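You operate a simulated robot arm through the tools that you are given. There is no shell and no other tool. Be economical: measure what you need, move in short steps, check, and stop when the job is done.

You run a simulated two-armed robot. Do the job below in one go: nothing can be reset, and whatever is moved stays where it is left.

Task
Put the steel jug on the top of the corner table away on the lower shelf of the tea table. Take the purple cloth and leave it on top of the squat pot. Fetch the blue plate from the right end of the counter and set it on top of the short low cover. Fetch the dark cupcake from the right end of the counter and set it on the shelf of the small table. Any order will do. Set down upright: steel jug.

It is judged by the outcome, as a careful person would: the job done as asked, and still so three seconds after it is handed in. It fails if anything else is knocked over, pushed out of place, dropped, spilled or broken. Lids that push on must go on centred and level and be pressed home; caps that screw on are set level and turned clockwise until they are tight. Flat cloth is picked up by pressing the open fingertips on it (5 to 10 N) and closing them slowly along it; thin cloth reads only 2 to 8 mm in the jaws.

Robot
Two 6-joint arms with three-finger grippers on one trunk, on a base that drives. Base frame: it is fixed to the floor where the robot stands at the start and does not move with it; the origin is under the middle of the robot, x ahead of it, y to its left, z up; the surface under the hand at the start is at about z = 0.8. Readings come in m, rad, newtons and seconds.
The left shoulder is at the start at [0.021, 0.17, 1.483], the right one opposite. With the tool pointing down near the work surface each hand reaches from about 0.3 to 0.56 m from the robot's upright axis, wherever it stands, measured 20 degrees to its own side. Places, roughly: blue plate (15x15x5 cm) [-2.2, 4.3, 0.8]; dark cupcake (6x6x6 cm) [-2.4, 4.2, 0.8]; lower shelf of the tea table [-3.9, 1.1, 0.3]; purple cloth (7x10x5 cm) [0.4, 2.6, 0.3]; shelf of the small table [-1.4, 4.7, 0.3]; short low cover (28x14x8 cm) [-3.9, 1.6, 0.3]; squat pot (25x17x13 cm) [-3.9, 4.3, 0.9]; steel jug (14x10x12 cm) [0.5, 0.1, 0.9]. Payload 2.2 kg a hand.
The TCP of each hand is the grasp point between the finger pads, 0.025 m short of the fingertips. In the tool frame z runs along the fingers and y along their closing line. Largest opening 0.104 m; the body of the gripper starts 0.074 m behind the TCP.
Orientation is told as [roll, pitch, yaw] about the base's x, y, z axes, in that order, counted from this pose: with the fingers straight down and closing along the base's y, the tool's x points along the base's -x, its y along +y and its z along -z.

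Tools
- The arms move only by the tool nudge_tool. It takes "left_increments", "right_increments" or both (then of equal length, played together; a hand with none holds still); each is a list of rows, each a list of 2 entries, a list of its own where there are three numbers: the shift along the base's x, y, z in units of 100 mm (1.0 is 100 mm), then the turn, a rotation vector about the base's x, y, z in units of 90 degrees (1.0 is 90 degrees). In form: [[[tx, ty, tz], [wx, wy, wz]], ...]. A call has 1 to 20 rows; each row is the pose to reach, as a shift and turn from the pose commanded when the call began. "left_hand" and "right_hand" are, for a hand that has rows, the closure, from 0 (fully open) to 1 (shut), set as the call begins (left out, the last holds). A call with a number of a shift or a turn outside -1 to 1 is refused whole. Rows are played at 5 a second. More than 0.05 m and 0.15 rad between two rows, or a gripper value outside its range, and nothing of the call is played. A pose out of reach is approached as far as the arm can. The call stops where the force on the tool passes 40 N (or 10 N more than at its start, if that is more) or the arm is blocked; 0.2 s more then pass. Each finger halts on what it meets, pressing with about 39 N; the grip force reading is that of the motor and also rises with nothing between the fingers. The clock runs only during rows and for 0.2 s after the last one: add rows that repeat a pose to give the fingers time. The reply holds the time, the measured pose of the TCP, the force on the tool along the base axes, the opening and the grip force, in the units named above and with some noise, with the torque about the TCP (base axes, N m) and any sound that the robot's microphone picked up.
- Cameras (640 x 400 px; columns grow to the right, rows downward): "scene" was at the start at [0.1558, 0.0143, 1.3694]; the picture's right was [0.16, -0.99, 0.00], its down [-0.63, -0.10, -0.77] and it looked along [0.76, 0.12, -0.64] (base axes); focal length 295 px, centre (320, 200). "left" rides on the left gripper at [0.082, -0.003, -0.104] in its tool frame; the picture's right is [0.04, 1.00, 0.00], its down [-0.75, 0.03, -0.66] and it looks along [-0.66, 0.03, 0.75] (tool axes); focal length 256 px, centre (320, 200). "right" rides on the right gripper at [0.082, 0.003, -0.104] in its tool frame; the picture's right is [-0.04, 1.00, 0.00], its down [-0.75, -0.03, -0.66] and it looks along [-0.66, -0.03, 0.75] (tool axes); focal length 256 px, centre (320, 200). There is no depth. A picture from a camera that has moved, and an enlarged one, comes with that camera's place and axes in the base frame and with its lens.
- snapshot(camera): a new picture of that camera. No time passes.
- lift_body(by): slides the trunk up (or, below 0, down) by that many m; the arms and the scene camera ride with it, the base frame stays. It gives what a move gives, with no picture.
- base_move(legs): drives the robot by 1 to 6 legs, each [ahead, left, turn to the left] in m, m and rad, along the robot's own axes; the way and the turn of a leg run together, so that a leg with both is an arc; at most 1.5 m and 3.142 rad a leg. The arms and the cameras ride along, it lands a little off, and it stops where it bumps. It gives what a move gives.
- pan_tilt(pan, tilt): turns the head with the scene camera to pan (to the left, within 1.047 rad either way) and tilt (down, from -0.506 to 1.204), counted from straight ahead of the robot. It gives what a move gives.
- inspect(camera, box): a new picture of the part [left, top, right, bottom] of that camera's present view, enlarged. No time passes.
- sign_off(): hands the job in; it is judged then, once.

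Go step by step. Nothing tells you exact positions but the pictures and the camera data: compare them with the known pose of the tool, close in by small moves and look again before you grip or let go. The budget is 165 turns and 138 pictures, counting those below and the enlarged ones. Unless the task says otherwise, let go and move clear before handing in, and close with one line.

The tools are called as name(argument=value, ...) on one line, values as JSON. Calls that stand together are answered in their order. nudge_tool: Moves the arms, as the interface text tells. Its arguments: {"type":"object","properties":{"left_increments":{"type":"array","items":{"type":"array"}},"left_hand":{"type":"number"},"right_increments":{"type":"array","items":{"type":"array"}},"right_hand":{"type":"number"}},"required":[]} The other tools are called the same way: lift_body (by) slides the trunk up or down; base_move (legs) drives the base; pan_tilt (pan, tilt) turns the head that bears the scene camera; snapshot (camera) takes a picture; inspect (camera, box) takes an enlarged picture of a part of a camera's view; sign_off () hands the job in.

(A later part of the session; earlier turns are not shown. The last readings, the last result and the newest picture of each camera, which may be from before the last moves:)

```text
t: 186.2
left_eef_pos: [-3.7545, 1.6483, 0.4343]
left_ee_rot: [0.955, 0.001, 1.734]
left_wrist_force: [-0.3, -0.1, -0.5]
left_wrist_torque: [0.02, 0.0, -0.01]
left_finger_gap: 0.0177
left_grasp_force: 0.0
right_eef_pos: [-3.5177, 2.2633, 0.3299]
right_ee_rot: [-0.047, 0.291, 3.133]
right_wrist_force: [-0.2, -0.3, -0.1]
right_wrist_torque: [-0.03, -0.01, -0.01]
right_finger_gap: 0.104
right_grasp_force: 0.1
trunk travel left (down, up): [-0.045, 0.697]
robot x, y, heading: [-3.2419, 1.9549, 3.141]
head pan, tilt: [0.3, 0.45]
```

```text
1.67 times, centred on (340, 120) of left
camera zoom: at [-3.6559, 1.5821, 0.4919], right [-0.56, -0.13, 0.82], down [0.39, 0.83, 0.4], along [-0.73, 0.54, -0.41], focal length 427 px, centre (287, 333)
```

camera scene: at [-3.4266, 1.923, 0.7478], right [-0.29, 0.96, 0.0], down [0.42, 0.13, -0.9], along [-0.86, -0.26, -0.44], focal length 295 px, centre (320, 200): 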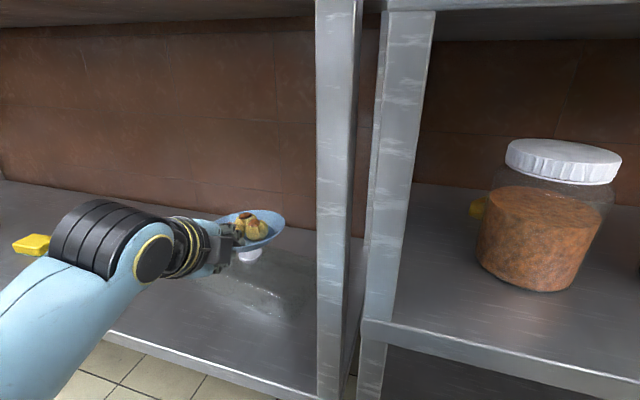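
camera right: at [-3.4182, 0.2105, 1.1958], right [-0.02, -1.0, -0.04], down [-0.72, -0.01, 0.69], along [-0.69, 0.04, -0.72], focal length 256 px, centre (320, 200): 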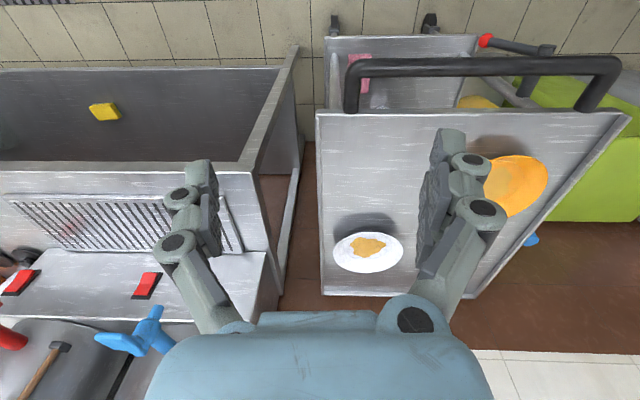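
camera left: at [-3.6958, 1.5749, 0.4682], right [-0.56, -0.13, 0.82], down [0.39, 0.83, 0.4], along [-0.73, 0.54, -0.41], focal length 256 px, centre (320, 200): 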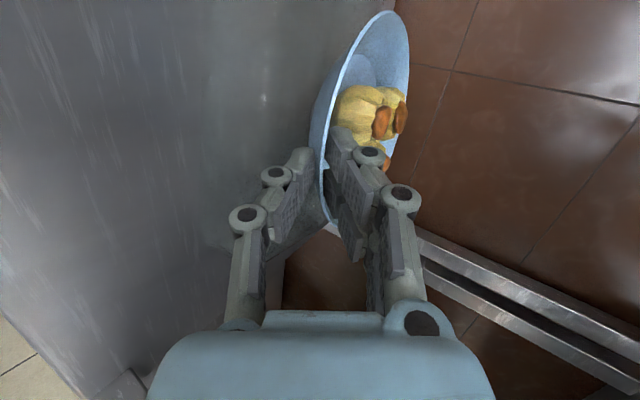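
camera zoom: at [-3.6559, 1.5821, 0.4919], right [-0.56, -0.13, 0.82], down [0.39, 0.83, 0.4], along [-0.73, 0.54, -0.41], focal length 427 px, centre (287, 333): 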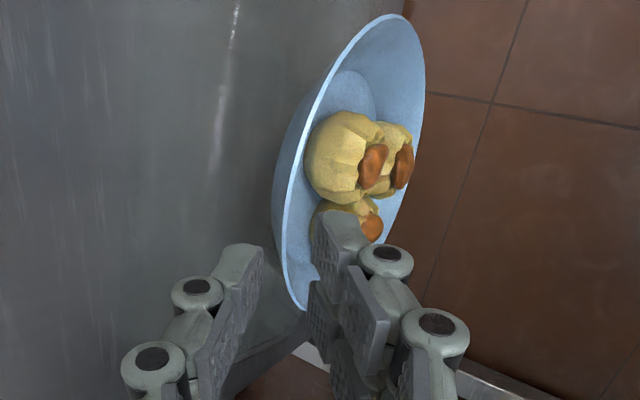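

The plate stays where it was. I back off and re-check it from a bit farther away after some time has passed.

base_move(legs=[[-0.2, 0.0, 0]])

pan_tilt(pan=0.45, tilt=0.3)

inspect(camera="scene", box=[240, 140, 440, 280])

```text
t: 187.8
left_eef_pos: [-3.554, 1.6487, 0.4352]
left_ee_rot: [0.959, 0.003, 1.734]
left_wrist_force: [0.2, 0.7, 0.0]
left_wrist_torque: [0.0, -0.03, 0.03]
left_finger_gap: 0.0175
left_grasp_force: 0.0
right_eef_pos: [-3.3173, 2.2633, 0.3297]
right_ee_rot: [-0.047, 0.291, 3.133]
right_wrist_force: [-0.2, 1.1, -0.4]
right_wrist_torque: [0.01, -0.01, 0.0]
right_finger_gap: 0.104
right_grasp_force: 0.0
trunk travel left (down, up): [-0.045, 0.697]
robot x, y, heading: [-3.0376, 1.9464, 3.14]
head pan, tilt: [0.3, 0.45]
```

```text
t: 188.5
left_eef_pos: [-3.5532, 1.6491, 0.4353]
left_ee_rot: [0.956, 0.0, 1.736]
left_wrist_force: [-0.3, 0.0, -0.8]
left_wrist_torque: [0.03, 0.01, 0.0]
left_finger_gap: 0.0178
left_grasp_force: 0.0
right_eef_pos: [-3.3178, 2.2623, 0.3294]
right_ee_rot: [-0.047, 0.293, 3.134]
right_wrist_force: [-0.3, -0.2, -0.4]
right_wrist_torque: [0.0, 0.02, 0.02]
right_finger_gap: 0.1037
right_grasp_force: 0.1
trunk travel left (down, up): [-0.045, 0.697]
robot x, y, heading: [-3.0378, 1.9528, 3.137]
head pan, tilt: [0.45, 0.3]
```

```text
2.86 times, centred on (340, 210) of scene
camera zoom: at [-3.2213, 1.9093, 0.7617], right [-0.43, 0.9, 0.0], down [0.27, 0.13, -0.95], along [-0.86, -0.41, -0.3], focal length 843 px, centre (263, 171)
```

zoom: 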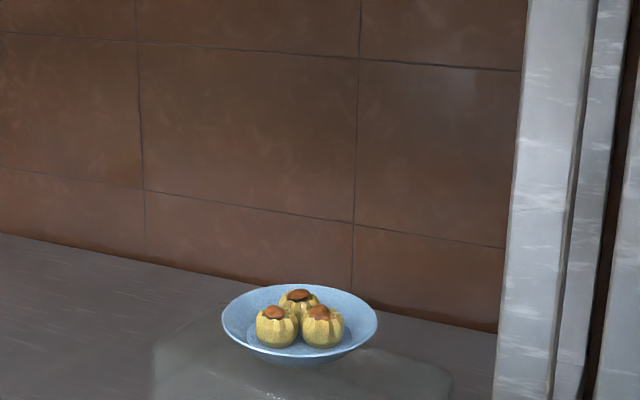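

The plate sits centred and nearly level on the cover with all buns. Next the cupcake: I raise the trunk, drive back to the counter, and roll the left wrist back on the way.

lift_body(by=0.4)

lift_body(by=0.25)

base_move(legs=[[0, 0, -1.57], [1.4, 0.08, 0], [0.63, 0, 0], [0, 0, -1.57]])

```text
t: 192.4
left_eef_pos: [-3.5533, 1.6482, 0.8355]
left_ee_rot: [0.956, 0.0, 1.733]
left_wrist_force: [0.4, -0.2, -0.5]
left_wrist_torque: [0.01, 0.02, -0.02]
left_finger_gap: 0.0177
left_grasp_force: 0.1
right_eef_pos: [-3.3173, 2.2625, 0.7295]
right_ee_rot: [-0.046, 0.291, 3.133]
right_wrist_force: [0.2, -1.0, 0.2]
right_wrist_torque: [-0.01, -0.03, -0.01]
right_finger_gap: 0.1038
right_grasp_force: 0.1
trunk travel left (down, up): [-0.445, 0.297]
robot x, y, heading: [-3.0393, 1.9496, 3.14]
head pan, tilt: [0.45, 0.3]
```

```text
t: 194.9
left_eef_pos: [-3.5533, 1.6479, 1.0851]
left_ee_rot: [0.956, 0.0, 1.735]
left_wrist_force: [-0.3, -0.1, 0.1]
left_wrist_torque: [-0.02, -0.01, 0.0]
left_finger_gap: 0.0175
left_grasp_force: 0.0
right_eef_pos: [-3.3168, 2.2622, 0.9799]
right_ee_rot: [-0.049, 0.292, 3.132]
right_wrist_force: [-0.6, 0.2, -0.6]
right_wrist_torque: [0.02, 0.03, -0.01]
right_finger_gap: 0.104
right_grasp_force: 0.0
trunk travel left (down, up): [-0.695, 0.047]
robot x, y, heading: [-3.0379, 1.9473, 3.142]
head pan, tilt: [0.45, 0.3]
```

```text
t: 212.8
left_eef_pos: [-2.5803, 4.2683, 1.086]
left_ee_rot: [0.957, 0.0, -1.422]
left_wrist_force: [0.1, -0.5, -0.2]
left_wrist_torque: [0.01, 0.02, -0.02]
left_finger_gap: 0.0177
left_grasp_force: 0.1
right_eef_pos: [-2.8251, 3.6577, 0.9799]
right_ee_rot: [-0.049, 0.292, -0.021]
right_wrist_force: [0.2, -0.1, 1.0]
right_wrist_torque: [0.03, 0.04, 0.0]
right_finger_gap: 0.1037
right_grasp_force: 0.0
trunk travel left (down, up): [-0.695, 0.047]
robot x, y, heading: [-3.1022, 3.9736, -0.02]
head pan, tilt: [0.45, 0.3]
```

I roll the left wrist back, open the gripper, and lower the trunk a little; then look.

nudge_tool(left_increments=[[[0, 0, 0], [-0.067, -0.01, 0.048]], [[0, -0.05, 0], [-0.135, -0.02, 0.096]], [[0, -0.1, 0], [-0.202, -0.03, 0.144]], [[0, -0.15, 0], [-0.27, -0.04, 0.191]], [[0, -0.2, 0], [-0.337, -0.05, 0.239]], [[0, -0.25, 0], [-0.405, -0.06, 0.287]], [[0, -0.3, 0], [-0.472, -0.07, 0.335]], [[0, -0.35, 0], [-0.54, -0.08, 0.383]], [[0, -0.4, 0], [-0.607, -0.09, 0.43]], [[0, -0.45, 0], [-0.675, -0.1, 0.478]], [[0, -0.5, 0], [-0.742, -0.11, 0.526]], [[0, -0.6, 0], [-0.81, -0.12, 0.574]], [[0, -0.6, 0], [-0.81, -0.12, 0.574]]], left_hand=0)

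lift_body(by=-0.15)

pan_tilt(pan=0.2, tilt=0.6)

snapshot(camera="scene")

snapshot(camera="left")

```text
t: 215.6
left_eef_pos: [-2.5794, 4.2087, 1.086]
left_ee_rot: [-0.006, -0.958, 0.151]
left_wrist_force: [-0.2, -0.2, 0.4]
left_wrist_torque: [-0.01, -0.01, 0.0]
left_finger_gap: 0.1041
left_grasp_force: 0.1
right_eef_pos: [-2.8249, 3.6584, 0.9799]
right_ee_rot: [-0.046, 0.292, -0.022]
right_wrist_force: [-0.8, 0.5, -0.4]
right_wrist_torque: [-0.01, 0.01, 0.01]
right_finger_gap: 0.1037
right_grasp_force: 0.1
trunk travel left (down, up): [-0.695, 0.047]
robot x, y, heading: [-3.0963, 3.9747, -0.013]
head pan, tilt: [0.45, 0.3]
```

```text
t: 217.3
left_eef_pos: [-2.5809, 4.2094, 0.9374]
left_ee_rot: [-0.003, -0.96, 0.148]
left_wrist_force: [-0.3, -0.4, 0.1]
left_wrist_torque: [0.0, -0.02, 0.01]
left_finger_gap: 0.1042
left_grasp_force: 0.1
right_eef_pos: [-2.826, 3.6581, 0.8295]
right_ee_rot: [-0.047, 0.29, -0.021]
right_wrist_force: [-0.1, -0.3, 0.5]
right_wrist_torque: [-0.01, 0.06, 0.0]
right_finger_gap: 0.1041
right_grasp_force: 0.0
trunk travel left (down, up): [-0.545, 0.197]
robot x, y, heading: [-3.0984, 3.9739, -0.018]
head pan, tilt: [0.45, 0.3]
```

```text
t: 218.1
left_eef_pos: [-2.581, 4.2087, 0.9364]
left_ee_rot: [-0.004, -0.958, 0.15]
left_wrist_force: [0.5, 0.4, 0.5]
left_wrist_torque: [-0.03, -0.01, 0.0]
left_finger_gap: 0.1038
left_grasp_force: 0.1
right_eef_pos: [-2.8253, 3.6571, 0.8288]
right_ee_rot: [-0.047, 0.292, -0.023]
right_wrist_force: [-0.2, -0.2, 0.0]
right_wrist_torque: [0.02, 0.04, 0.0]
right_finger_gap: 0.1037
right_grasp_force: 0.1
trunk travel left (down, up): [-0.545, 0.197]
robot x, y, heading: [-3.0951, 3.9746, -0.019]
head pan, tilt: [0.201, 0.6]
```

```text
52 pictures are left
camera scene: at [-2.9396, 3.9913, 1.247], right [0.18, -0.98, 0.0], down [-0.55, -0.1, -0.83], along [0.81, 0.15, -0.56], focal length 295 px, centre (320, 200)
```

scene: 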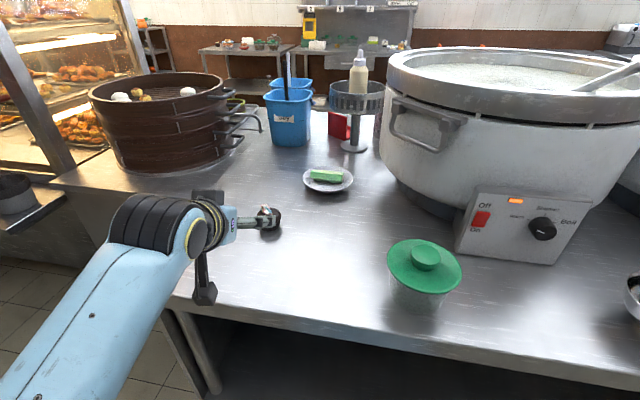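

```text
51 pictures are left
camera left: at [-2.7101, 4.1862, 0.9276], right [-0.17, 0.99, -0.04], down [-0.11, 0.02, 0.99], along [0.98, 0.17, 0.1], focal length 256 px, centre (320, 200)
```

left: 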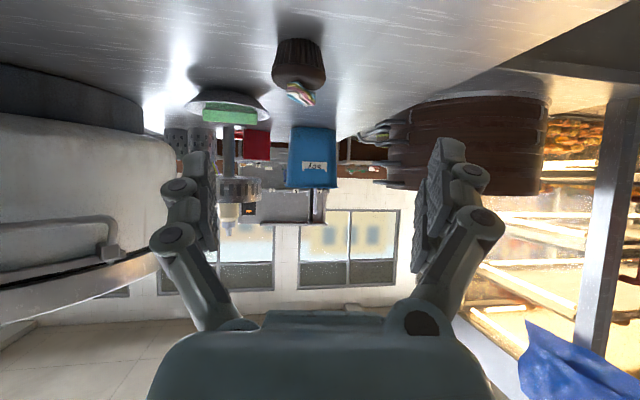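

The cupcake is at about (-2.44, 4.205). I move to a pre-grip pose in front of it.

nudge_tool(left_increments=[[[0.35, -0.05, -0.3], [0, 0, 0]], [[0.6, -0.1, -0.5], [0, 0, 0]], [[0.76, -0.13, -0.62], [0, 0, 0]], [[0.76, -0.13, -0.62], [0, 0, 0]]])

snapshot(camera="left")

inspect(camera="scene", box=[200, 170, 330, 270])

```text
t: 219.1
left_eef_pos: [-2.5045, 4.1957, 0.8738]
left_ee_rot: [-0.005, -0.959, 0.151]
left_wrist_force: [-0.5, 0.1, -0.1]
left_wrist_torque: [0.01, 0.02, 0.0]
left_finger_gap: 0.104
left_grasp_force: 0.0
right_eef_pos: [-2.826, 3.6576, 0.8302]
right_ee_rot: [-0.046, 0.289, -0.02]
right_wrist_force: [-0.4, 0.3, 0.1]
right_wrist_torque: [0.01, 0.02, 0.01]
right_finger_gap: 0.1041
right_grasp_force: 0.0
trunk travel left (down, up): [-0.545, 0.197]
robot x, y, heading: [-3.098, 3.9767, -0.018]
head pan, tilt: [0.201, 0.6]
```

```text
50 pictures are left
camera left: at [-2.6339, 4.1723, 0.8663], right [-0.17, 0.99, -0.04], down [-0.11, 0.02, 0.99], along [0.98, 0.17, 0.1], focal length 256 px, centre (320, 200)
```

left: 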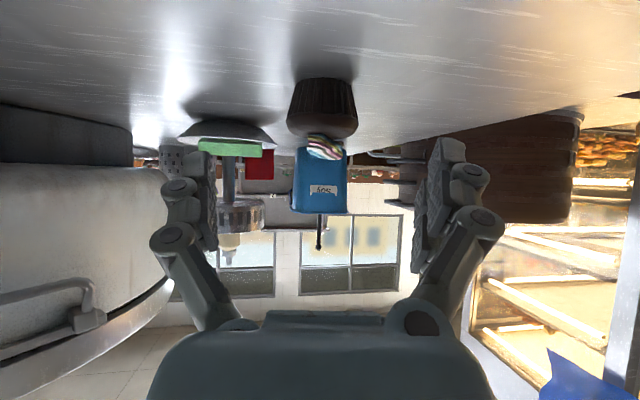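

```text
4.00 times, centred on (265, 220) of scene
camera zoom: at [-2.9399, 3.9912, 1.247], right [0.18, -0.98, 0.0], down [-0.56, -0.1, -0.83], along [0.81, 0.15, -0.56], focal length 1180 px, centre (540, 120)
```

zoom: 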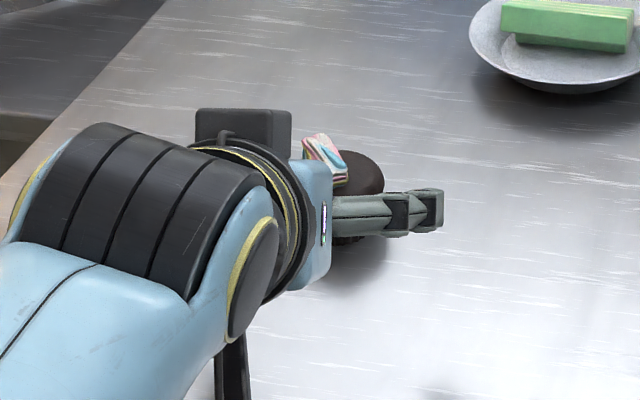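

The cupcake is straight ahead at about (-2.433, 4.208). I slide the fingers around it.

nudge_tool(left_increments=[[[0.2, 0.035, -0.13], [0, 0, 0]], [[0.4, 0.07, -0.26], [0, 0, 0]], [[0.55, 0.095, -0.37], [0, 0, 0]], [[0.69, 0.115, -0.43], [0, 0, 0]], [[0.69, 0.115, -0.43], [0, 0, 0]]])

snapshot(camera="left")

```text
t: 220.3
left_eef_pos: [-2.4364, 4.2072, 0.8311]
left_ee_rot: [-0.003, -0.958, 0.15]
left_wrist_force: [0.3, -0.5, -0.1]
left_wrist_torque: [0.01, 0.02, 0.01]
left_finger_gap: 0.1038
left_grasp_force: 0.0
right_eef_pos: [-2.8258, 3.6575, 0.8291]
right_ee_rot: [-0.047, 0.291, -0.023]
right_wrist_force: [-0.9, -0.7, -0.3]
right_wrist_torque: [-0.02, 0.01, -0.01]
right_finger_gap: 0.1039
right_grasp_force: 0.0
trunk travel left (down, up): [-0.545, 0.197]
robot x, y, heading: [-3.0987, 3.9722, -0.017]
head pan, tilt: [0.201, 0.6]
```

```text
48 pictures are left
camera left: at [-2.5662, 4.1848, 0.8233], right [-0.17, 0.99, -0.04], down [-0.11, 0.02, 0.99], along [0.98, 0.17, 0.1], focal length 256 px, centre (320, 200)
```

left: 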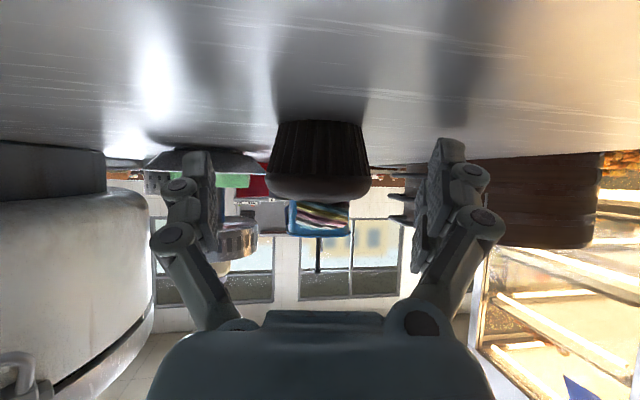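

The cake is about 1.5 cm further ahead. I advance 1.3 cm and close gently.

nudge_tool(left_increments=[[[0.06, 0.01, -0.01], [0, 0, 0]], [[0.13, 0.02, -0.02], [0, 0, 0]], [[0.13, 0.02, -0.02], [0, 0, 0]]])

nudge_tool(left_increments=[[[0, 0, 0], [0, 0, 0]], [[0, 0, 0], [0, 0, 0]], [[0, 0, 0], [0, 0, 0]], [[0, 0, 0], [0, 0, 0]], [[0, 0, 0.1], [0, 0, 0]], [[0, 0, 0.3], [0, 0, 0]], [[0, 0, 0.5], [0, 0, 0]], [[0, 0, 0.5], [0, 0, 0]]], left_hand=1)

snapshot(camera="left")

```text
t: 221.1
left_eef_pos: [-2.4226, 4.2087, 0.8285]
left_ee_rot: [-0.005, -0.957, 0.148]
left_wrist_force: [0.7, -0.4, -0.1]
left_wrist_torque: [0.0, 0.0, -0.01]
left_finger_gap: 0.1038
left_grasp_force: 0.2
right_eef_pos: [-2.826, 3.6584, 0.8294]
right_ee_rot: [-0.047, 0.292, -0.021]
right_wrist_force: [0.7, -0.5, -0.5]
right_wrist_torque: [0.01, -0.01, -0.02]
right_finger_gap: 0.1041
right_grasp_force: 0.1
trunk travel left (down, up): [-0.545, 0.197]
robot x, y, heading: [-3.0993, 3.9745, -0.012]
head pan, tilt: [0.201, 0.6]
```

```text
t: 222.9
left_eef_pos: [-2.4214, 4.2102, 0.8777]
left_ee_rot: [-0.004, -0.957, 0.147]
left_wrist_force: [0.8, 0.5, -0.5]
left_wrist_torque: [-0.01, -0.01, 0.03]
left_finger_gap: 0.0575
left_grasp_force: 39.2
right_eef_pos: [-2.8252, 3.6587, 0.83]
right_ee_rot: [-0.046, 0.292, -0.023]
right_wrist_force: [0.6, -0.1, -0.6]
right_wrist_torque: [-0.01, -0.02, -0.01]
right_finger_gap: 0.1037
right_grasp_force: 0.1
trunk travel left (down, up): [-0.545, 0.197]
robot x, y, heading: [-3.1024, 3.9766, -0.016]
head pan, tilt: [0.201, 0.6]
```

```text
47 pictures are left
camera left: at [-2.5515, 4.1876, 0.8703], right [-0.17, 0.99, -0.04], down [-0.11, 0.02, 0.99], along [0.98, 0.17, 0.1], focal length 256 px, centre (320, 200)
```

left: 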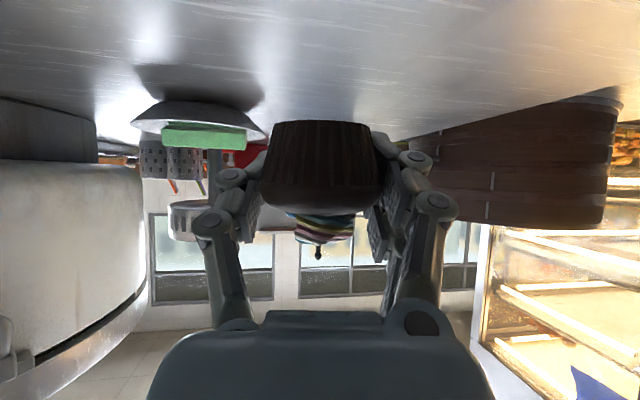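

The cupcake is held. The small table stands on the island's far (east) side, so I retract, raise, and drive around by the known southern route.

nudge_tool(left_increments=[[[-0.3, 0, 0.2], [0, 0, 0]], [[-0.6, 0, 0.4], [0, 0, 0]], [[-0.9, 0, 0.5], [0, 0, 0]], [[-0.9, 0, 0.5], [0, 0, 0]]])

lift_body(by=0.15)

base_move(legs=[[-0.14, 0, 0], [0, 0, -1.555], [1.3, 0.08, 0], [1.3, 0.06, 0], [1.25, 0, 0], [0, 0, 1.57]])

```text
t: 223.9
left_eef_pos: [-2.5129, 4.2105, 0.9281]
left_ee_rot: [-0.005, -0.957, 0.148]
left_wrist_force: [-0.7, 0.7, -0.7]
left_wrist_torque: [0.02, 0.01, 0.0]
left_finger_gap: 0.0581
left_grasp_force: 38.8
right_eef_pos: [-2.825, 3.658, 0.8293]
right_ee_rot: [-0.046, 0.29, -0.024]
right_wrist_force: [-0.2, -0.3, -0.7]
right_wrist_torque: [0.02, 0.0, 0.0]
right_finger_gap: 0.1041
right_grasp_force: 0.1
trunk travel left (down, up): [-0.545, 0.197]
robot x, y, heading: [-3.0982, 3.9752, -0.018]
head pan, tilt: [0.201, 0.6]
```

```text
t: 225.7
left_eef_pos: [-2.5123, 4.2093, 1.0786]
left_ee_rot: [-0.004, -0.958, 0.148]
left_wrist_force: [-0.1, 0.3, -0.6]
left_wrist_torque: [-0.01, 0.01, 0.01]
left_finger_gap: 0.0575
left_grasp_force: 39.0
right_eef_pos: [-2.826, 3.6579, 0.9794]
right_ee_rot: [-0.045, 0.293, -0.022]
right_wrist_force: [-0.8, -0.7, -0.2]
right_wrist_torque: [0.03, 0.0, -0.01]
right_finger_gap: 0.1039
right_grasp_force: 0.0
trunk travel left (down, up): [-0.695, 0.047]
robot x, y, heading: [-3.0975, 3.9796, -0.018]
head pan, tilt: [0.201, 0.6]
```

```text
t: 252.7
left_eef_pos: [-2.5563, 0.3732, 1.0778]
left_ee_rot: [-0.004, -0.958, 0.146]
left_wrist_force: [0.9, 0.5, 0.0]
left_wrist_torque: [-0.01, 0.0, 0.0]
left_finger_gap: 0.0548
left_grasp_force: 38.8
right_eef_pos: [-2.871, -0.1769, 0.9791]
right_ee_rot: [-0.048, 0.291, -0.025]
right_wrist_force: [-1.1, 0.2, 0.0]
right_wrist_torque: [-0.01, 0.0, 0.02]
right_finger_gap: 0.1041
right_grasp_force: 0.1
trunk travel left (down, up): [-0.695, 0.047]
robot x, y, heading: [-3.1437, 0.1393, -0.019]
head pan, tilt: [0.201, 0.6]
```

Along the corridor eastwards now, then north up the east aisle at x≈-0.5.

base_move(legs=[[1.3, -0.06, 0.019], [1.34, 0, 0], [0, 0, 1.57], [1.4, 0, 0], [1.0, 0, 0]])

pan_tilt(pan=0.3, tilt=0.4)

snapshot(camera="scene")

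pan_tilt(pan=-0.9, tilt=0.6)

snapshot(camera="scene")

```text
t: 280.8
left_eef_pos: [-0.6104, 2.9898, 1.0784]
left_ee_rot: [-0.003, -0.958, 1.686]
left_wrist_force: [-0.2, 0.4, -0.3]
left_wrist_torque: [0.04, 0.02, 0.0]
left_finger_gap: 0.0539
left_grasp_force: 39.3
right_eef_pos: [-0.0681, 2.6564, 0.9796]
right_ee_rot: [-0.049, 0.292, 1.515]
right_wrist_force: [0.0, -0.1, 0.1]
right_wrist_torque: [0.02, -0.01, 0.01]
right_finger_gap: 0.1041
right_grasp_force: 0.1
trunk travel left (down, up): [-0.695, 0.047]
robot x, y, heading: [-0.3924, 2.3964, 1.526]
head pan, tilt: [0.201, 0.6]
```

```text
t: 281.5
left_eef_pos: [-0.609, 2.9877, 1.0801]
left_ee_rot: [-0.004, -0.958, 1.685]
left_wrist_force: [0.3, -0.8, -0.4]
left_wrist_torque: [0.03, -0.02, 0.0]
left_finger_gap: 0.054
left_grasp_force: 38.4
right_eef_pos: [-0.0688, 2.6563, 0.9789]
right_ee_rot: [-0.047, 0.291, 1.514]
right_wrist_force: [-0.4, -0.1, 0.1]
right_wrist_torque: [-0.02, -0.01, 0.01]
right_finger_gap: 0.104
right_grasp_force: 0.0
trunk travel left (down, up): [-0.695, 0.047]
robot x, y, heading: [-0.3942, 2.3962, 1.521]
head pan, tilt: [0.3, 0.4]
```

```text
46 pictures are left
camera scene: at [-0.414, 2.5551, 1.4158], right [0.97, 0.25, 0.0], down [0.1, -0.38, -0.92], along [-0.23, 0.89, -0.39], focal length 295 px, centre (320, 200)
```

scene: 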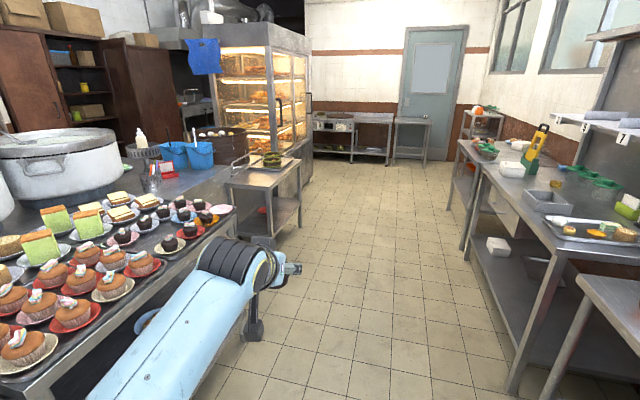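

```text
t: 282.9
left_eef_pos: [-0.6096, 2.9888, 1.079]
left_ee_rot: [-0.006, -0.957, 1.686]
left_wrist_force: [-0.2, -0.1, -0.2]
left_wrist_torque: [-0.01, -0.01, 0.02]
left_finger_gap: 0.0538
left_grasp_force: 39.0
right_eef_pos: [-0.0683, 2.6567, 0.9784]
right_ee_rot: [-0.048, 0.29, 1.515]
right_wrist_force: [0.3, -0.5, -0.4]
right_wrist_torque: [0.0, 0.03, 0.02]
right_finger_gap: 0.1042
right_grasp_force: 0.1
trunk travel left (down, up): [-0.695, 0.047]
robot x, y, heading: [-0.396, 2.3946, 1.519]
head pan, tilt: [-0.901, 0.6]
```

```text
45 pictures are left
camera scene: at [-0.3192, 2.5169, 1.3976], right [0.58, -0.81, 0.0], down [-0.46, -0.33, -0.83], along [0.67, 0.48, -0.56], focal length 295 px, centre (320, 200)
```

scene: 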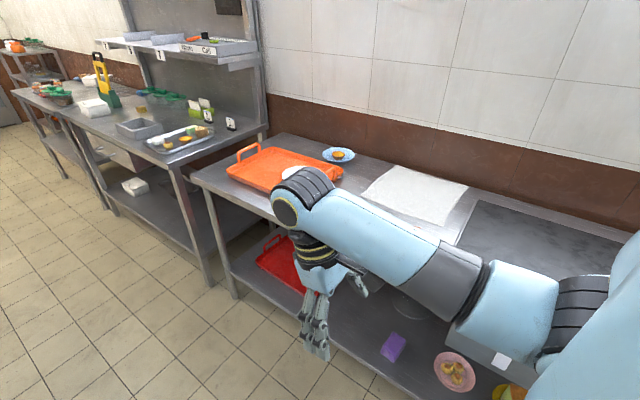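

The purple cloth lies on the lower shelf of the right-hand counter at about (0.33, 2.65). The small table is ahead, beyond the island. I drive there and face it.

base_move(legs=[[1.2, 0.05, 0.05], [1.15, 0.1, 0], [0, 0, 1.57]])

pan_tilt(pan=0.0, tilt=0.6)

snapshot(camera="scene")

snapshot(camera="left")

```text
t: 298.4
left_eef_pos: [-1.1186, 4.5001, 1.0786]
left_ee_rot: [-0.005, -0.957, -2.949]
left_wrist_force: [0.1, -0.2, 0.0]
left_wrist_torque: [0.0, 0.01, 0.0]
left_finger_gap: 0.054
left_grasp_force: 39.0
right_eef_pos: [-0.83, 5.0639, 0.9801]
right_ee_rot: [-0.048, 0.293, -3.121]
right_wrist_force: [-0.2, 0.5, -0.3]
right_wrist_torque: [0.0, -0.01, 0.01]
right_finger_gap: 0.1038
right_grasp_force: 0.0
trunk travel left (down, up): [-0.695, 0.047]
robot x, y, heading: [-0.5415, 4.7544, -3.112]
head pan, tilt: [-0.901, 0.6]
```

```text
t: 299.6
left_eef_pos: [-1.1198, 4.5004, 1.0787]
left_ee_rot: [-0.001, -0.959, -2.948]
left_wrist_force: [0.3, 0.5, -0.5]
left_wrist_torque: [-0.02, -0.03, 0.0]
left_finger_gap: 0.0541
left_grasp_force: 38.9
right_eef_pos: [-0.8301, 5.0645, 0.9797]
right_ee_rot: [-0.047, 0.291, -3.12]
right_wrist_force: [0.8, 0.0, -0.4]
right_wrist_torque: [0.01, 0.03, 0.0]
right_finger_gap: 0.1041
right_grasp_force: 0.1
trunk travel left (down, up): [-0.695, 0.047]
robot x, y, heading: [-0.5455, 4.76, -3.113]
head pan, tilt: [0.0, 0.6]
```

```text
44 pictures are left
camera scene: at [-0.701, 4.7552, 1.3976], right [-0.03, 1.0, 0.0], down [0.56, 0.02, -0.82], along [-0.82, -0.02, -0.57], focal length 295 px, centre (320, 200)
```

scene: 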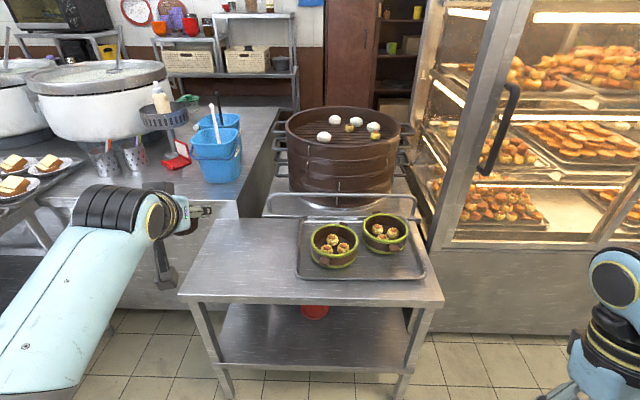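

```text
43 pictures are left
camera left: at [-0.9899, 4.5276, 1.0706], right [0.21, -0.98, -0.04], down [0.11, -0.01, 0.99], along [-0.97, -0.21, 0.1], focal length 256 px, centre (320, 200)
```

left: 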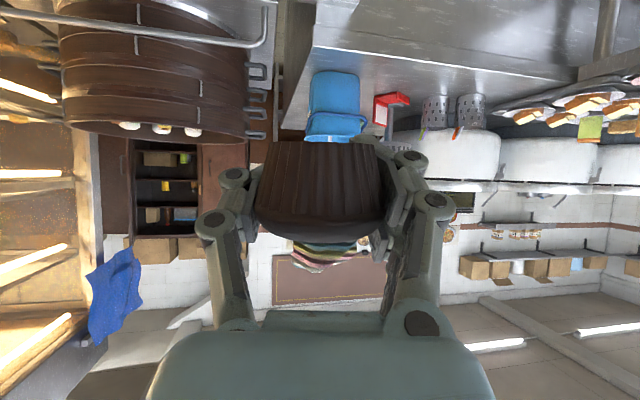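

The small table: top z≈0.69, shelf z≈0.3, front edge x≈-1.22, a red item at the middle-back of the shelf. I'll set the cupcake at about (-1.35, 4.58); I shift, lower and then drive in.

base_move(legs=[[0, -0.08, -0.03]])

lift_body(by=-0.4)

lift_body(by=-0.26)

snapshot(camera="scene")

```text
t: 300.6
left_eef_pos: [-1.1276, 4.5998, 1.0786]
left_ee_rot: [-0.002, -0.958, -2.979]
left_wrist_force: [-0.9, 0.2, -0.2]
left_wrist_torque: [-0.01, 0.01, 0.06]
left_finger_gap: 0.0538
left_grasp_force: 38.8
right_eef_pos: [-0.8227, 5.1562, 0.9784]
right_ee_rot: [-0.045, 0.292, 3.134]
right_wrist_force: [0.0, 1.1, -0.8]
right_wrist_torque: [-0.08, -0.01, -0.01]
right_finger_gap: 0.1039
right_grasp_force: 0.1
trunk travel left (down, up): [-0.695, 0.047]
robot x, y, heading: [-0.546, 4.8403, 3.14]
head pan, tilt: [0.0, 0.6]
```

```text
t: 304.4
left_eef_pos: [-1.1272, 4.5977, 0.6795]
left_ee_rot: [-0.005, -0.958, -2.978]
left_wrist_force: [0.1, 0.6, -0.4]
left_wrist_torque: [0.01, 0.04, -0.01]
left_finger_gap: 0.0535
left_grasp_force: 38.8
right_eef_pos: [-0.8232, 5.1531, 0.5797]
right_ee_rot: [-0.047, 0.289, 3.131]
right_wrist_force: [-0.3, 0.0, 0.1]
right_wrist_torque: [-0.01, -0.03, -0.03]
right_finger_gap: 0.1038
right_grasp_force: 0.1
trunk travel left (down, up): [-0.295, 0.447]
robot x, y, heading: [-0.5426, 4.841, 3.141]
head pan, tilt: [0.0, 0.6]
```

```text
t: 307.1
left_eef_pos: [-1.1276, 4.5986, 0.4187]
left_ee_rot: [-0.005, -0.961, -2.977]
left_wrist_force: [-0.1, -0.2, -0.2]
left_wrist_torque: [0.0, 0.0, -0.01]
left_finger_gap: 0.0535
left_grasp_force: 38.6
right_eef_pos: [-0.8224, 5.1537, 0.3197]
right_ee_rot: [-0.047, 0.292, 3.131]
right_wrist_force: [0.1, -0.4, 0.6]
right_wrist_torque: [-0.02, 0.0, 0.03]
right_finger_gap: 0.1039
right_grasp_force: 0.0
trunk travel left (down, up): [-0.035, 0.707]
robot x, y, heading: [-0.5423, 4.8396, 3.141]
head pan, tilt: [0.0, 0.6]
```

```text
42 pictures are left
camera scene: at [-0.7313, 4.8409, 0.7245], right [0.0, 1.0, 0.0], down [0.57, 0.0, -0.82], along [-0.82, 0.0, -0.57], focal length 295 px, centre (320, 200)
```

scene: 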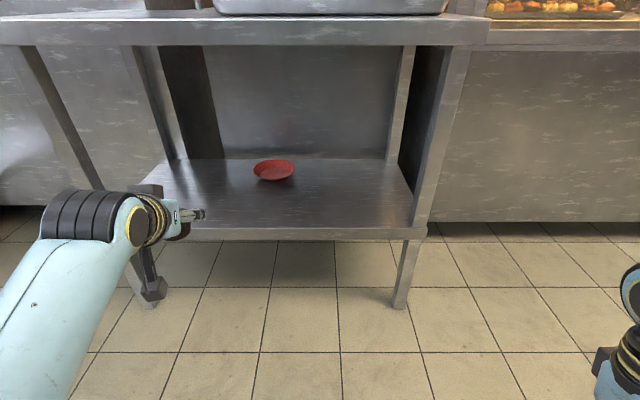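

Shelf spans x -1.23…-1.57; red bowl at (-1.50, 4.70). I drive in 0.22 m.

base_move(legs=[[0.22, 0.02, 0]])

nudge_tool(left_increments=[[[0, 0, -0.3], [0, 0, 0]], [[0, 0, -0.6], [0, 0, 0]], [[0, 0, -0.8], [0, 0, 0]], [[0, 0, -0.8], [0, 0, 0]]])

snapshot(camera="scene")

snapshot(camera="left")

```text
t: 308.8
left_eef_pos: [-1.3502, 4.5772, 0.4192]
left_ee_rot: [-0.006, -0.957, -2.975]
left_wrist_force: [0.3, -0.6, -0.3]
left_wrist_torque: [-0.01, 0.02, 0.03]
left_finger_gap: 0.0535
left_grasp_force: 39.4
right_eef_pos: [-1.0454, 5.1332, 0.3192]
right_ee_rot: [-0.047, 0.292, 3.136]
right_wrist_force: [-0.3, -0.5, -0.4]
right_wrist_torque: [-0.01, 0.0, 0.05]
right_finger_gap: 0.1037
right_grasp_force: 0.0
trunk travel left (down, up): [-0.035, 0.707]
robot x, y, heading: [-0.7669, 4.819, -3.135]
head pan, tilt: [0.0, 0.6]
```

```text
t: 309.8
left_eef_pos: [-1.3513, 4.5757, 0.3388]
left_ee_rot: [-0.006, -0.959, -2.978]
left_wrist_force: [-1.0, -0.3, -0.3]
left_wrist_torque: [-0.01, 0.03, 0.0]
left_finger_gap: 0.0536
left_grasp_force: 39.1
right_eef_pos: [-1.0474, 5.1346, 0.3202]
right_ee_rot: [-0.047, 0.291, 3.136]
right_wrist_force: [0.1, 0.5, 0.3]
right_wrist_torque: [-0.02, -0.02, -0.01]
right_finger_gap: 0.1039
right_grasp_force: 0.1
trunk travel left (down, up): [-0.035, 0.707]
robot x, y, heading: [-0.7668, 4.8199, -3.14]
head pan, tilt: [0.0, 0.6]
```

```text
41 pictures are left
camera scene: at [-0.9556, 4.8202, 0.7244], right [0.0, 1.0, 0.0], down [0.57, 0.0, -0.82], along [-0.82, 0.0, -0.57], focal length 295 px, centre (320, 200)
```

scene: 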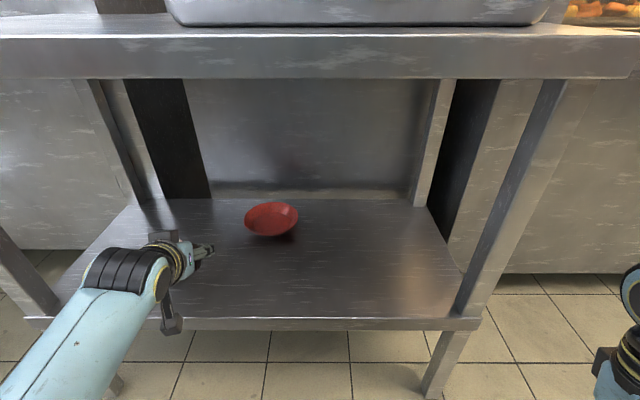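

```text
40 pictures are left
camera left: at [-1.2217, 4.6004, 0.3311], right [0.18, -0.98, -0.04], down [0.11, -0.02, 0.99], along [-0.98, -0.19, 0.1], focal length 256 px, centre (320, 200)
```

left: 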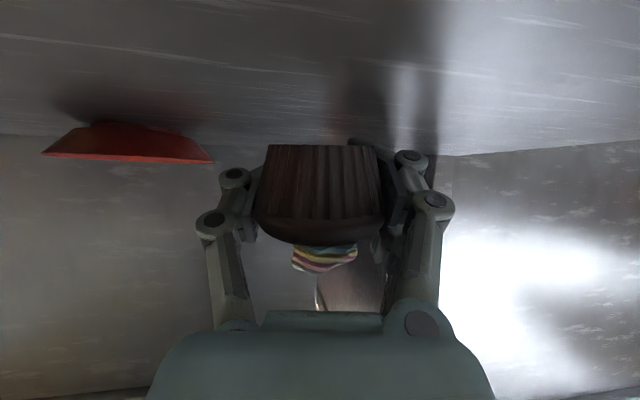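

The cake has crept up slightly in the fingers; its base is now about level with the fingertips. I lower to touch.

nudge_tool(left_increments=[[[0, 0, -0.08], [0, 0, 0]], [[0, 0, -0.14], [0, 0, 0]], [[0, 0, -0.14], [0, 0, 0]]])

snapshot(camera="left")

```text
t: 310.6
left_eef_pos: [-1.3511, 4.5754, 0.3274]
left_ee_rot: [-0.004, -0.966, -2.976]
left_wrist_force: [1.6, -0.3, 15.6]
left_wrist_torque: [-0.32, -0.05, 0.04]
left_finger_gap: 0.0536
left_grasp_force: 38.6
right_eef_pos: [-1.0471, 5.1333, 0.32]
right_ee_rot: [-0.045, 0.289, 3.139]
right_wrist_force: [0.1, -0.2, -0.4]
right_wrist_torque: [-0.04, -0.01, -0.03]
right_finger_gap: 0.104
right_grasp_force: 0.0
trunk travel left (down, up): [-0.035, 0.707]
robot x, y, heading: [-0.7669, 4.8173, -3.141]
head pan, tilt: [0.0, 0.6]
```

```text
39 pictures are left
camera left: at [-1.2227, 4.5998, 0.3182], right [0.18, -0.98, -0.04], down [0.11, -0.01, 0.99], along [-0.98, -0.19, 0.11], focal length 256 px, centre (320, 200)
```

left: 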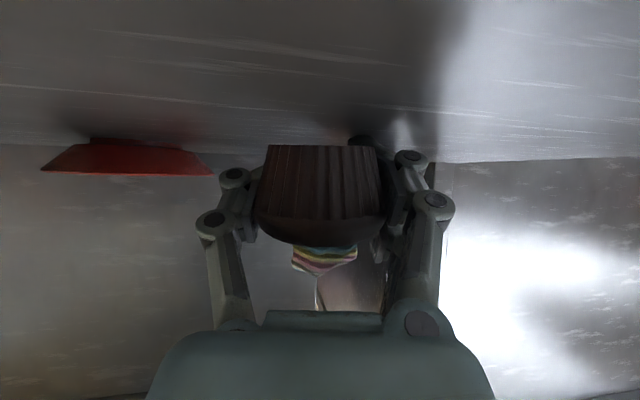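

Contact reached. I ease 1 mm and open.

nudge_tool(left_increments=[[[0, 0, 0.01], [0, 0, 0]], [[0, 0, 0.01], [0, 0, 0]], [[0, 0, 0.01], [0, 0, 0]], [[0, 0, 0.01], [0, 0, 0]]], left_hand=0)

snapshot(camera="left")

```text
t: 311.6
left_eef_pos: [-1.3509, 4.5767, 0.3263]
left_ee_rot: [-0.002, -0.957, -2.977]
left_wrist_force: [1.1, 4.0, 6.7]
left_wrist_torque: [-0.21, -0.07, 0.08]
left_finger_gap: 0.1028
left_grasp_force: 0.1
right_eef_pos: [-1.0471, 5.1341, 0.3197]
right_ee_rot: [-0.044, 0.29, 3.135]
right_wrist_force: [0.2, -0.8, 0.1]
right_wrist_torque: [0.01, -0.01, 0.0]
right_finger_gap: 0.1039
right_grasp_force: 0.1
trunk travel left (down, up): [-0.035, 0.707]
robot x, y, heading: [-0.7689, 4.8168, -3.137]
head pan, tilt: [0.0, 0.6]
```

```text
38 pictures are left
camera left: at [-1.2214, 4.6006, 0.3175], right [0.18, -0.98, -0.04], down [0.11, -0.02, 0.99], along [-0.98, -0.19, 0.1], focal length 256 px, centre (320, 200)
```

left: 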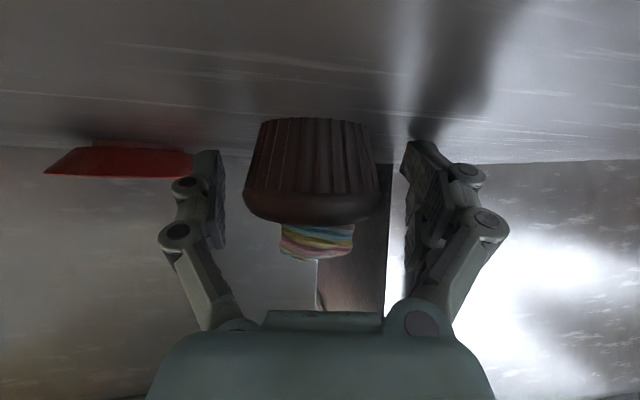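

The cupcake stands upright. I withdraw backwards along the tool and check.

nudge_tool(left_increments=[[[0.0, 0.0, 0.05], [0, 0, 0]], [[0.2, 0.033, 0.19], [0, 0, 0]], [[0.4, 0.067, 0.33], [0, 0, 0]], [[0.6, 0.1, 0.5], [0, 0, 0]], [[0.8, 0.13, 0.6], [0, 0, 0]]])

base_move(legs=[[-0.3, 0, 0]])

snapshot(camera="scene")

```text
t: 312.8
left_eef_pos: [-1.2717, 4.5887, 0.3857]
left_ee_rot: [0.002, -0.96, -2.983]
left_wrist_force: [0.3, 0.2, -0.3]
left_wrist_torque: [0.0, 0.0, -0.03]
left_finger_gap: 0.1038
left_grasp_force: 0.0
right_eef_pos: [-1.0468, 5.1325, 0.3192]
right_ee_rot: [-0.047, 0.291, 3.137]
right_wrist_force: [-0.2, -0.7, -0.5]
right_wrist_torque: [0.01, -0.03, 0.02]
right_finger_gap: 0.1039
right_grasp_force: 0.0
trunk travel left (down, up): [-0.035, 0.707]
robot x, y, heading: [-0.7716, 4.819, -3.135]
head pan, tilt: [0.0, 0.6]
```

```text
t: 314.9
left_eef_pos: [-0.9679, 4.5895, 0.3848]
left_ee_rot: [0.003, -0.956, -2.982]
left_wrist_force: [-0.7, 0.3, 0.2]
left_wrist_torque: [0.01, 0.02, 0.01]
left_finger_gap: 0.1039
left_grasp_force: 0.0
right_eef_pos: [-0.7457, 5.1333, 0.3192]
right_ee_rot: [-0.047, 0.291, 3.136]
right_wrist_force: [-0.6, 0.8, 0.1]
right_wrist_torque: [-0.04, -0.03, -0.01]
right_finger_gap: 0.1039
right_grasp_force: 0.0
trunk travel left (down, up): [-0.035, 0.707]
robot x, y, heading: [-0.4677, 4.8202, -3.144]
head pan, tilt: [0.0, 0.6]
```

```text
37 pictures are left
camera scene: at [-0.6546, 4.8206, 0.7244], right [0.0, 1.0, 0.0], down [0.57, 0.0, -0.82], along [-0.82, 0.0, -0.57], focal length 295 px, centre (320, 200)
```

scene: 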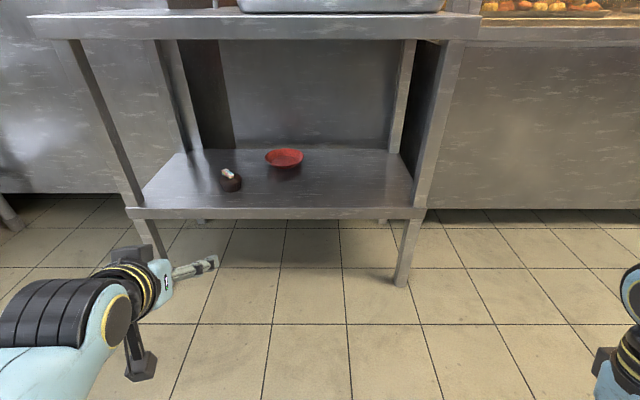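

The cupcake is on the shelf beside the red bowl. Now I drive to the purple cloth on the right-hand counter's lower shelf.

base_move(legs=[[0, 0, 1.57], [1.3, 0, 0], [1.12, 0, 0], [0, 0, 1.57]])

pan_tilt(pan=0.2, tilt=0.5)

snapshot(camera="scene")

```text
t: 334.4
left_eef_pos: [0.0742, 2.6524, 0.384]
left_ee_rot: [0.003, -0.957, 0.211]
left_wrist_force: [0.2, 0.0, -0.1]
left_wrist_torque: [0.0, -0.02, -0.04]
left_finger_gap: 0.104
left_grasp_force: 0.0
right_eef_pos: [-0.1213, 2.0965, 0.3197]
right_ee_rot: [-0.049, 0.292, 0.045]
right_wrist_force: [0.2, -0.1, -0.1]
right_wrist_torque: [0.01, -0.03, 0.05]
right_finger_gap: 0.104
right_grasp_force: 0.1
trunk travel left (down, up): [-0.035, 0.707]
robot x, y, heading: [-0.4127, 2.3966, 0.052]
head pan, tilt: [0.0, 0.6]
```

```text
t: 335.1
left_eef_pos: [0.0743, 2.6523, 0.3839]
left_ee_rot: [0.003, -0.957, 0.209]
left_wrist_force: [0.1, -0.1, 0.0]
left_wrist_torque: [0.01, -0.05, 0.0]
left_finger_gap: 0.1039
left_grasp_force: 0.0
right_eef_pos: [-0.1207, 2.0971, 0.3194]
right_ee_rot: [-0.046, 0.291, 0.046]
right_wrist_force: [0.3, -0.2, 0.1]
right_wrist_torque: [0.0, 0.01, 0.0]
right_finger_gap: 0.104
right_grasp_force: 0.1
trunk travel left (down, up): [-0.035, 0.707]
robot x, y, heading: [-0.4152, 2.3941, 0.05]
head pan, tilt: [0.201, 0.499]
```

```text
36 pictures are left
camera scene: at [-0.2258, 2.4233, 0.7335], right [0.25, -0.97, 0.0], down [-0.46, -0.12, -0.88], along [0.85, 0.22, -0.48], focal length 295 px, centre (320, 200)
```

scene: 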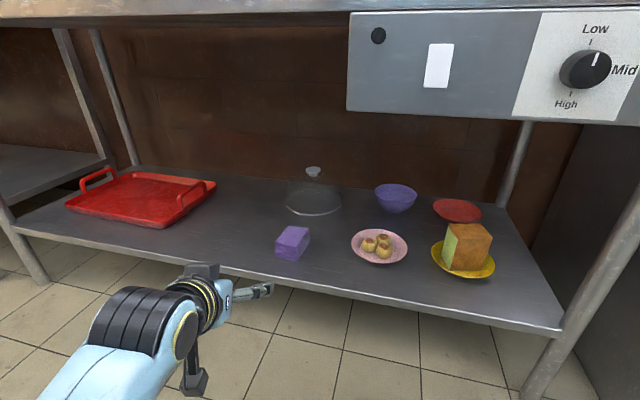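

The purple cloth is a folded block. I zoom to see its orientation.

inspect(camera="scene", box=[210, 200, 370, 300])

snapshot(camera="left")

```text
4.00 times, centred on (290, 250) of scene
camera zoom: at [-0.2258, 2.4233, 0.7335], right [0.25, -0.97, 0.0], down [-0.46, -0.12, -0.88], along [0.85, 0.22, -0.48], focal length 1180 px, centre (440, 0)
```

zoom: 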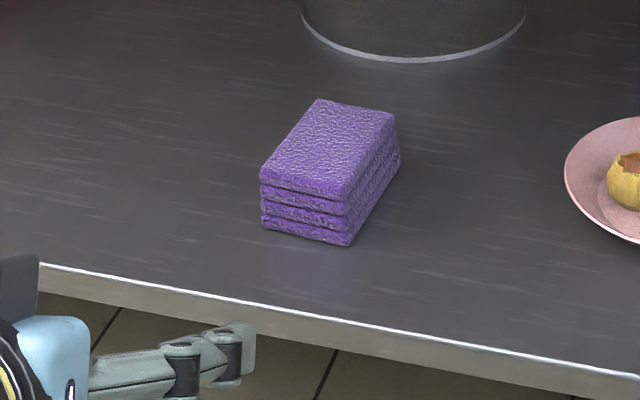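

```text
34 pictures are left
camera left: at [-0.054, 2.621, 0.3762], right [-0.23, 0.97, -0.03], down [-0.11, 0.01, 0.99], along [0.97, 0.23, 0.1], focal length 256 px, centre (320, 200)
```

left: 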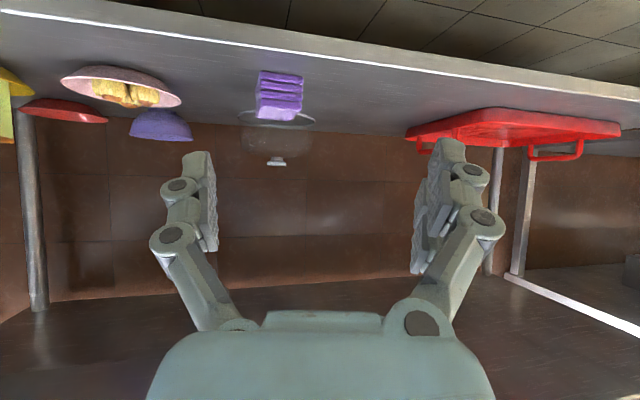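

The cloth block is centred near (0.283, 2.617), about 5 cm wide across y and aligned with x. I move closer, square the hand and line up.

base_move(legs=[[0.09, 0, 0]])

nudge_tool(left_increments=[[[0, -0.2, 0], [0, 0, -0.06]], [[0, -0.4, 0], [0, 0, -0.135]], [[0, -0.4, 0], [0, 0, -0.135]]])

snapshot(camera="left")

```text
t: 336.2
left_eef_pos: [0.164, 2.6567, 0.3838]
left_ee_rot: [0.001, -0.957, 0.21]
left_wrist_force: [-0.4, -1.0, -0.5]
left_wrist_torque: [0.0, 0.02, -0.01]
left_finger_gap: 0.1041
left_grasp_force: 0.0
right_eef_pos: [-0.0315, 2.1003, 0.32]
right_ee_rot: [-0.048, 0.292, 0.047]
right_wrist_force: [0.1, 0.6, -0.8]
right_wrist_torque: [-0.01, 0.02, -0.02]
right_finger_gap: 0.1039
right_grasp_force: 0.0
trunk travel left (down, up): [-0.035, 0.707]
robot x, y, heading: [-0.3271, 2.4012, 0.053]
head pan, tilt: [0.201, 0.499]
```

```text
t: 337.0
left_eef_pos: [0.1662, 2.6211, 0.3855]
left_ee_rot: [0.035, -0.964, -0.038]
left_wrist_force: [0.0, 0.0, -0.2]
left_wrist_torque: [-0.03, 0.03, 0.01]
left_finger_gap: 0.1042
left_grasp_force: 0.0
right_eef_pos: [-0.0305, 2.1018, 0.319]
right_ee_rot: [-0.048, 0.292, 0.046]
right_wrist_force: [0.7, -0.5, 0.2]
right_wrist_torque: [-0.01, 0.01, 0.03]
right_finger_gap: 0.1041
right_grasp_force: 0.1
trunk travel left (down, up): [-0.035, 0.707]
robot x, y, heading: [-0.3241, 2.4027, 0.05]
head pan, tilt: [0.201, 0.499]
```

```text
33 pictures are left
camera left: at [0.035, 2.6184, 0.3768], right [-0.01, 1.0, -0.01], down [-0.11, 0.01, 0.99], along [0.99, 0.01, 0.11], focal length 256 px, centre (320, 200)
```

left: 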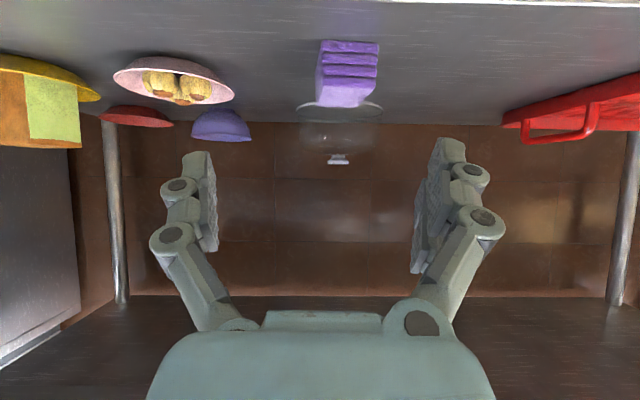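

The wrist view shows the cloth about 2 cm further to +y than I estimated. I correct, advance partway and look again.

nudge_tool(left_increments=[[[0.2, 0.1, -0.1], [0, 0, 0]], [[0.35, 0.2, -0.22], [0, 0, 0]], [[0.35, 0.2, -0.22], [0, 0, 0]]])

snapshot(camera="left")

```text
t: 337.8
left_eef_pos: [0.1992, 2.6369, 0.3629]
left_ee_rot: [0.002, -0.955, -0.001]
left_wrist_force: [0.5, 0.1, -0.1]
left_wrist_torque: [0.03, -0.01, -0.02]
left_finger_gap: 0.104
left_grasp_force: 0.2
right_eef_pos: [-0.0302, 2.1009, 0.3195]
right_ee_rot: [-0.047, 0.294, 0.047]
right_wrist_force: [-0.6, 0.3, 0.9]
right_wrist_torque: [-0.01, 0.01, 0.0]
right_finger_gap: 0.1039
right_grasp_force: 0.1
trunk travel left (down, up): [-0.035, 0.707]
robot x, y, heading: [-0.3262, 2.3998, 0.059]
head pan, tilt: [0.201, 0.499]
```

```text
32 pictures are left
camera left: at [0.0669, 2.6335, 0.355], right [-0.02, 1.0, -0.03], down [-0.1, 0.03, 0.99], along [0.99, 0.03, 0.1], focal length 256 px, centre (320, 200)
```

left: 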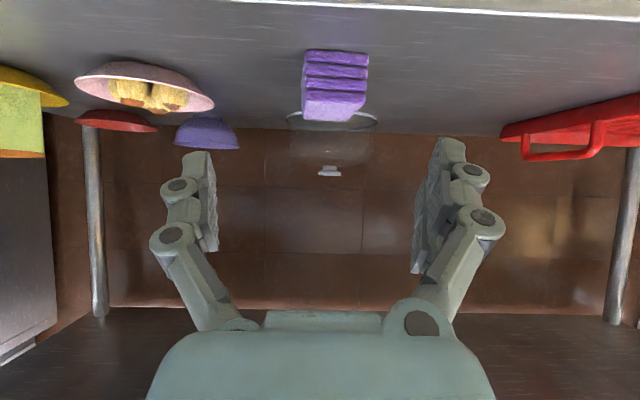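

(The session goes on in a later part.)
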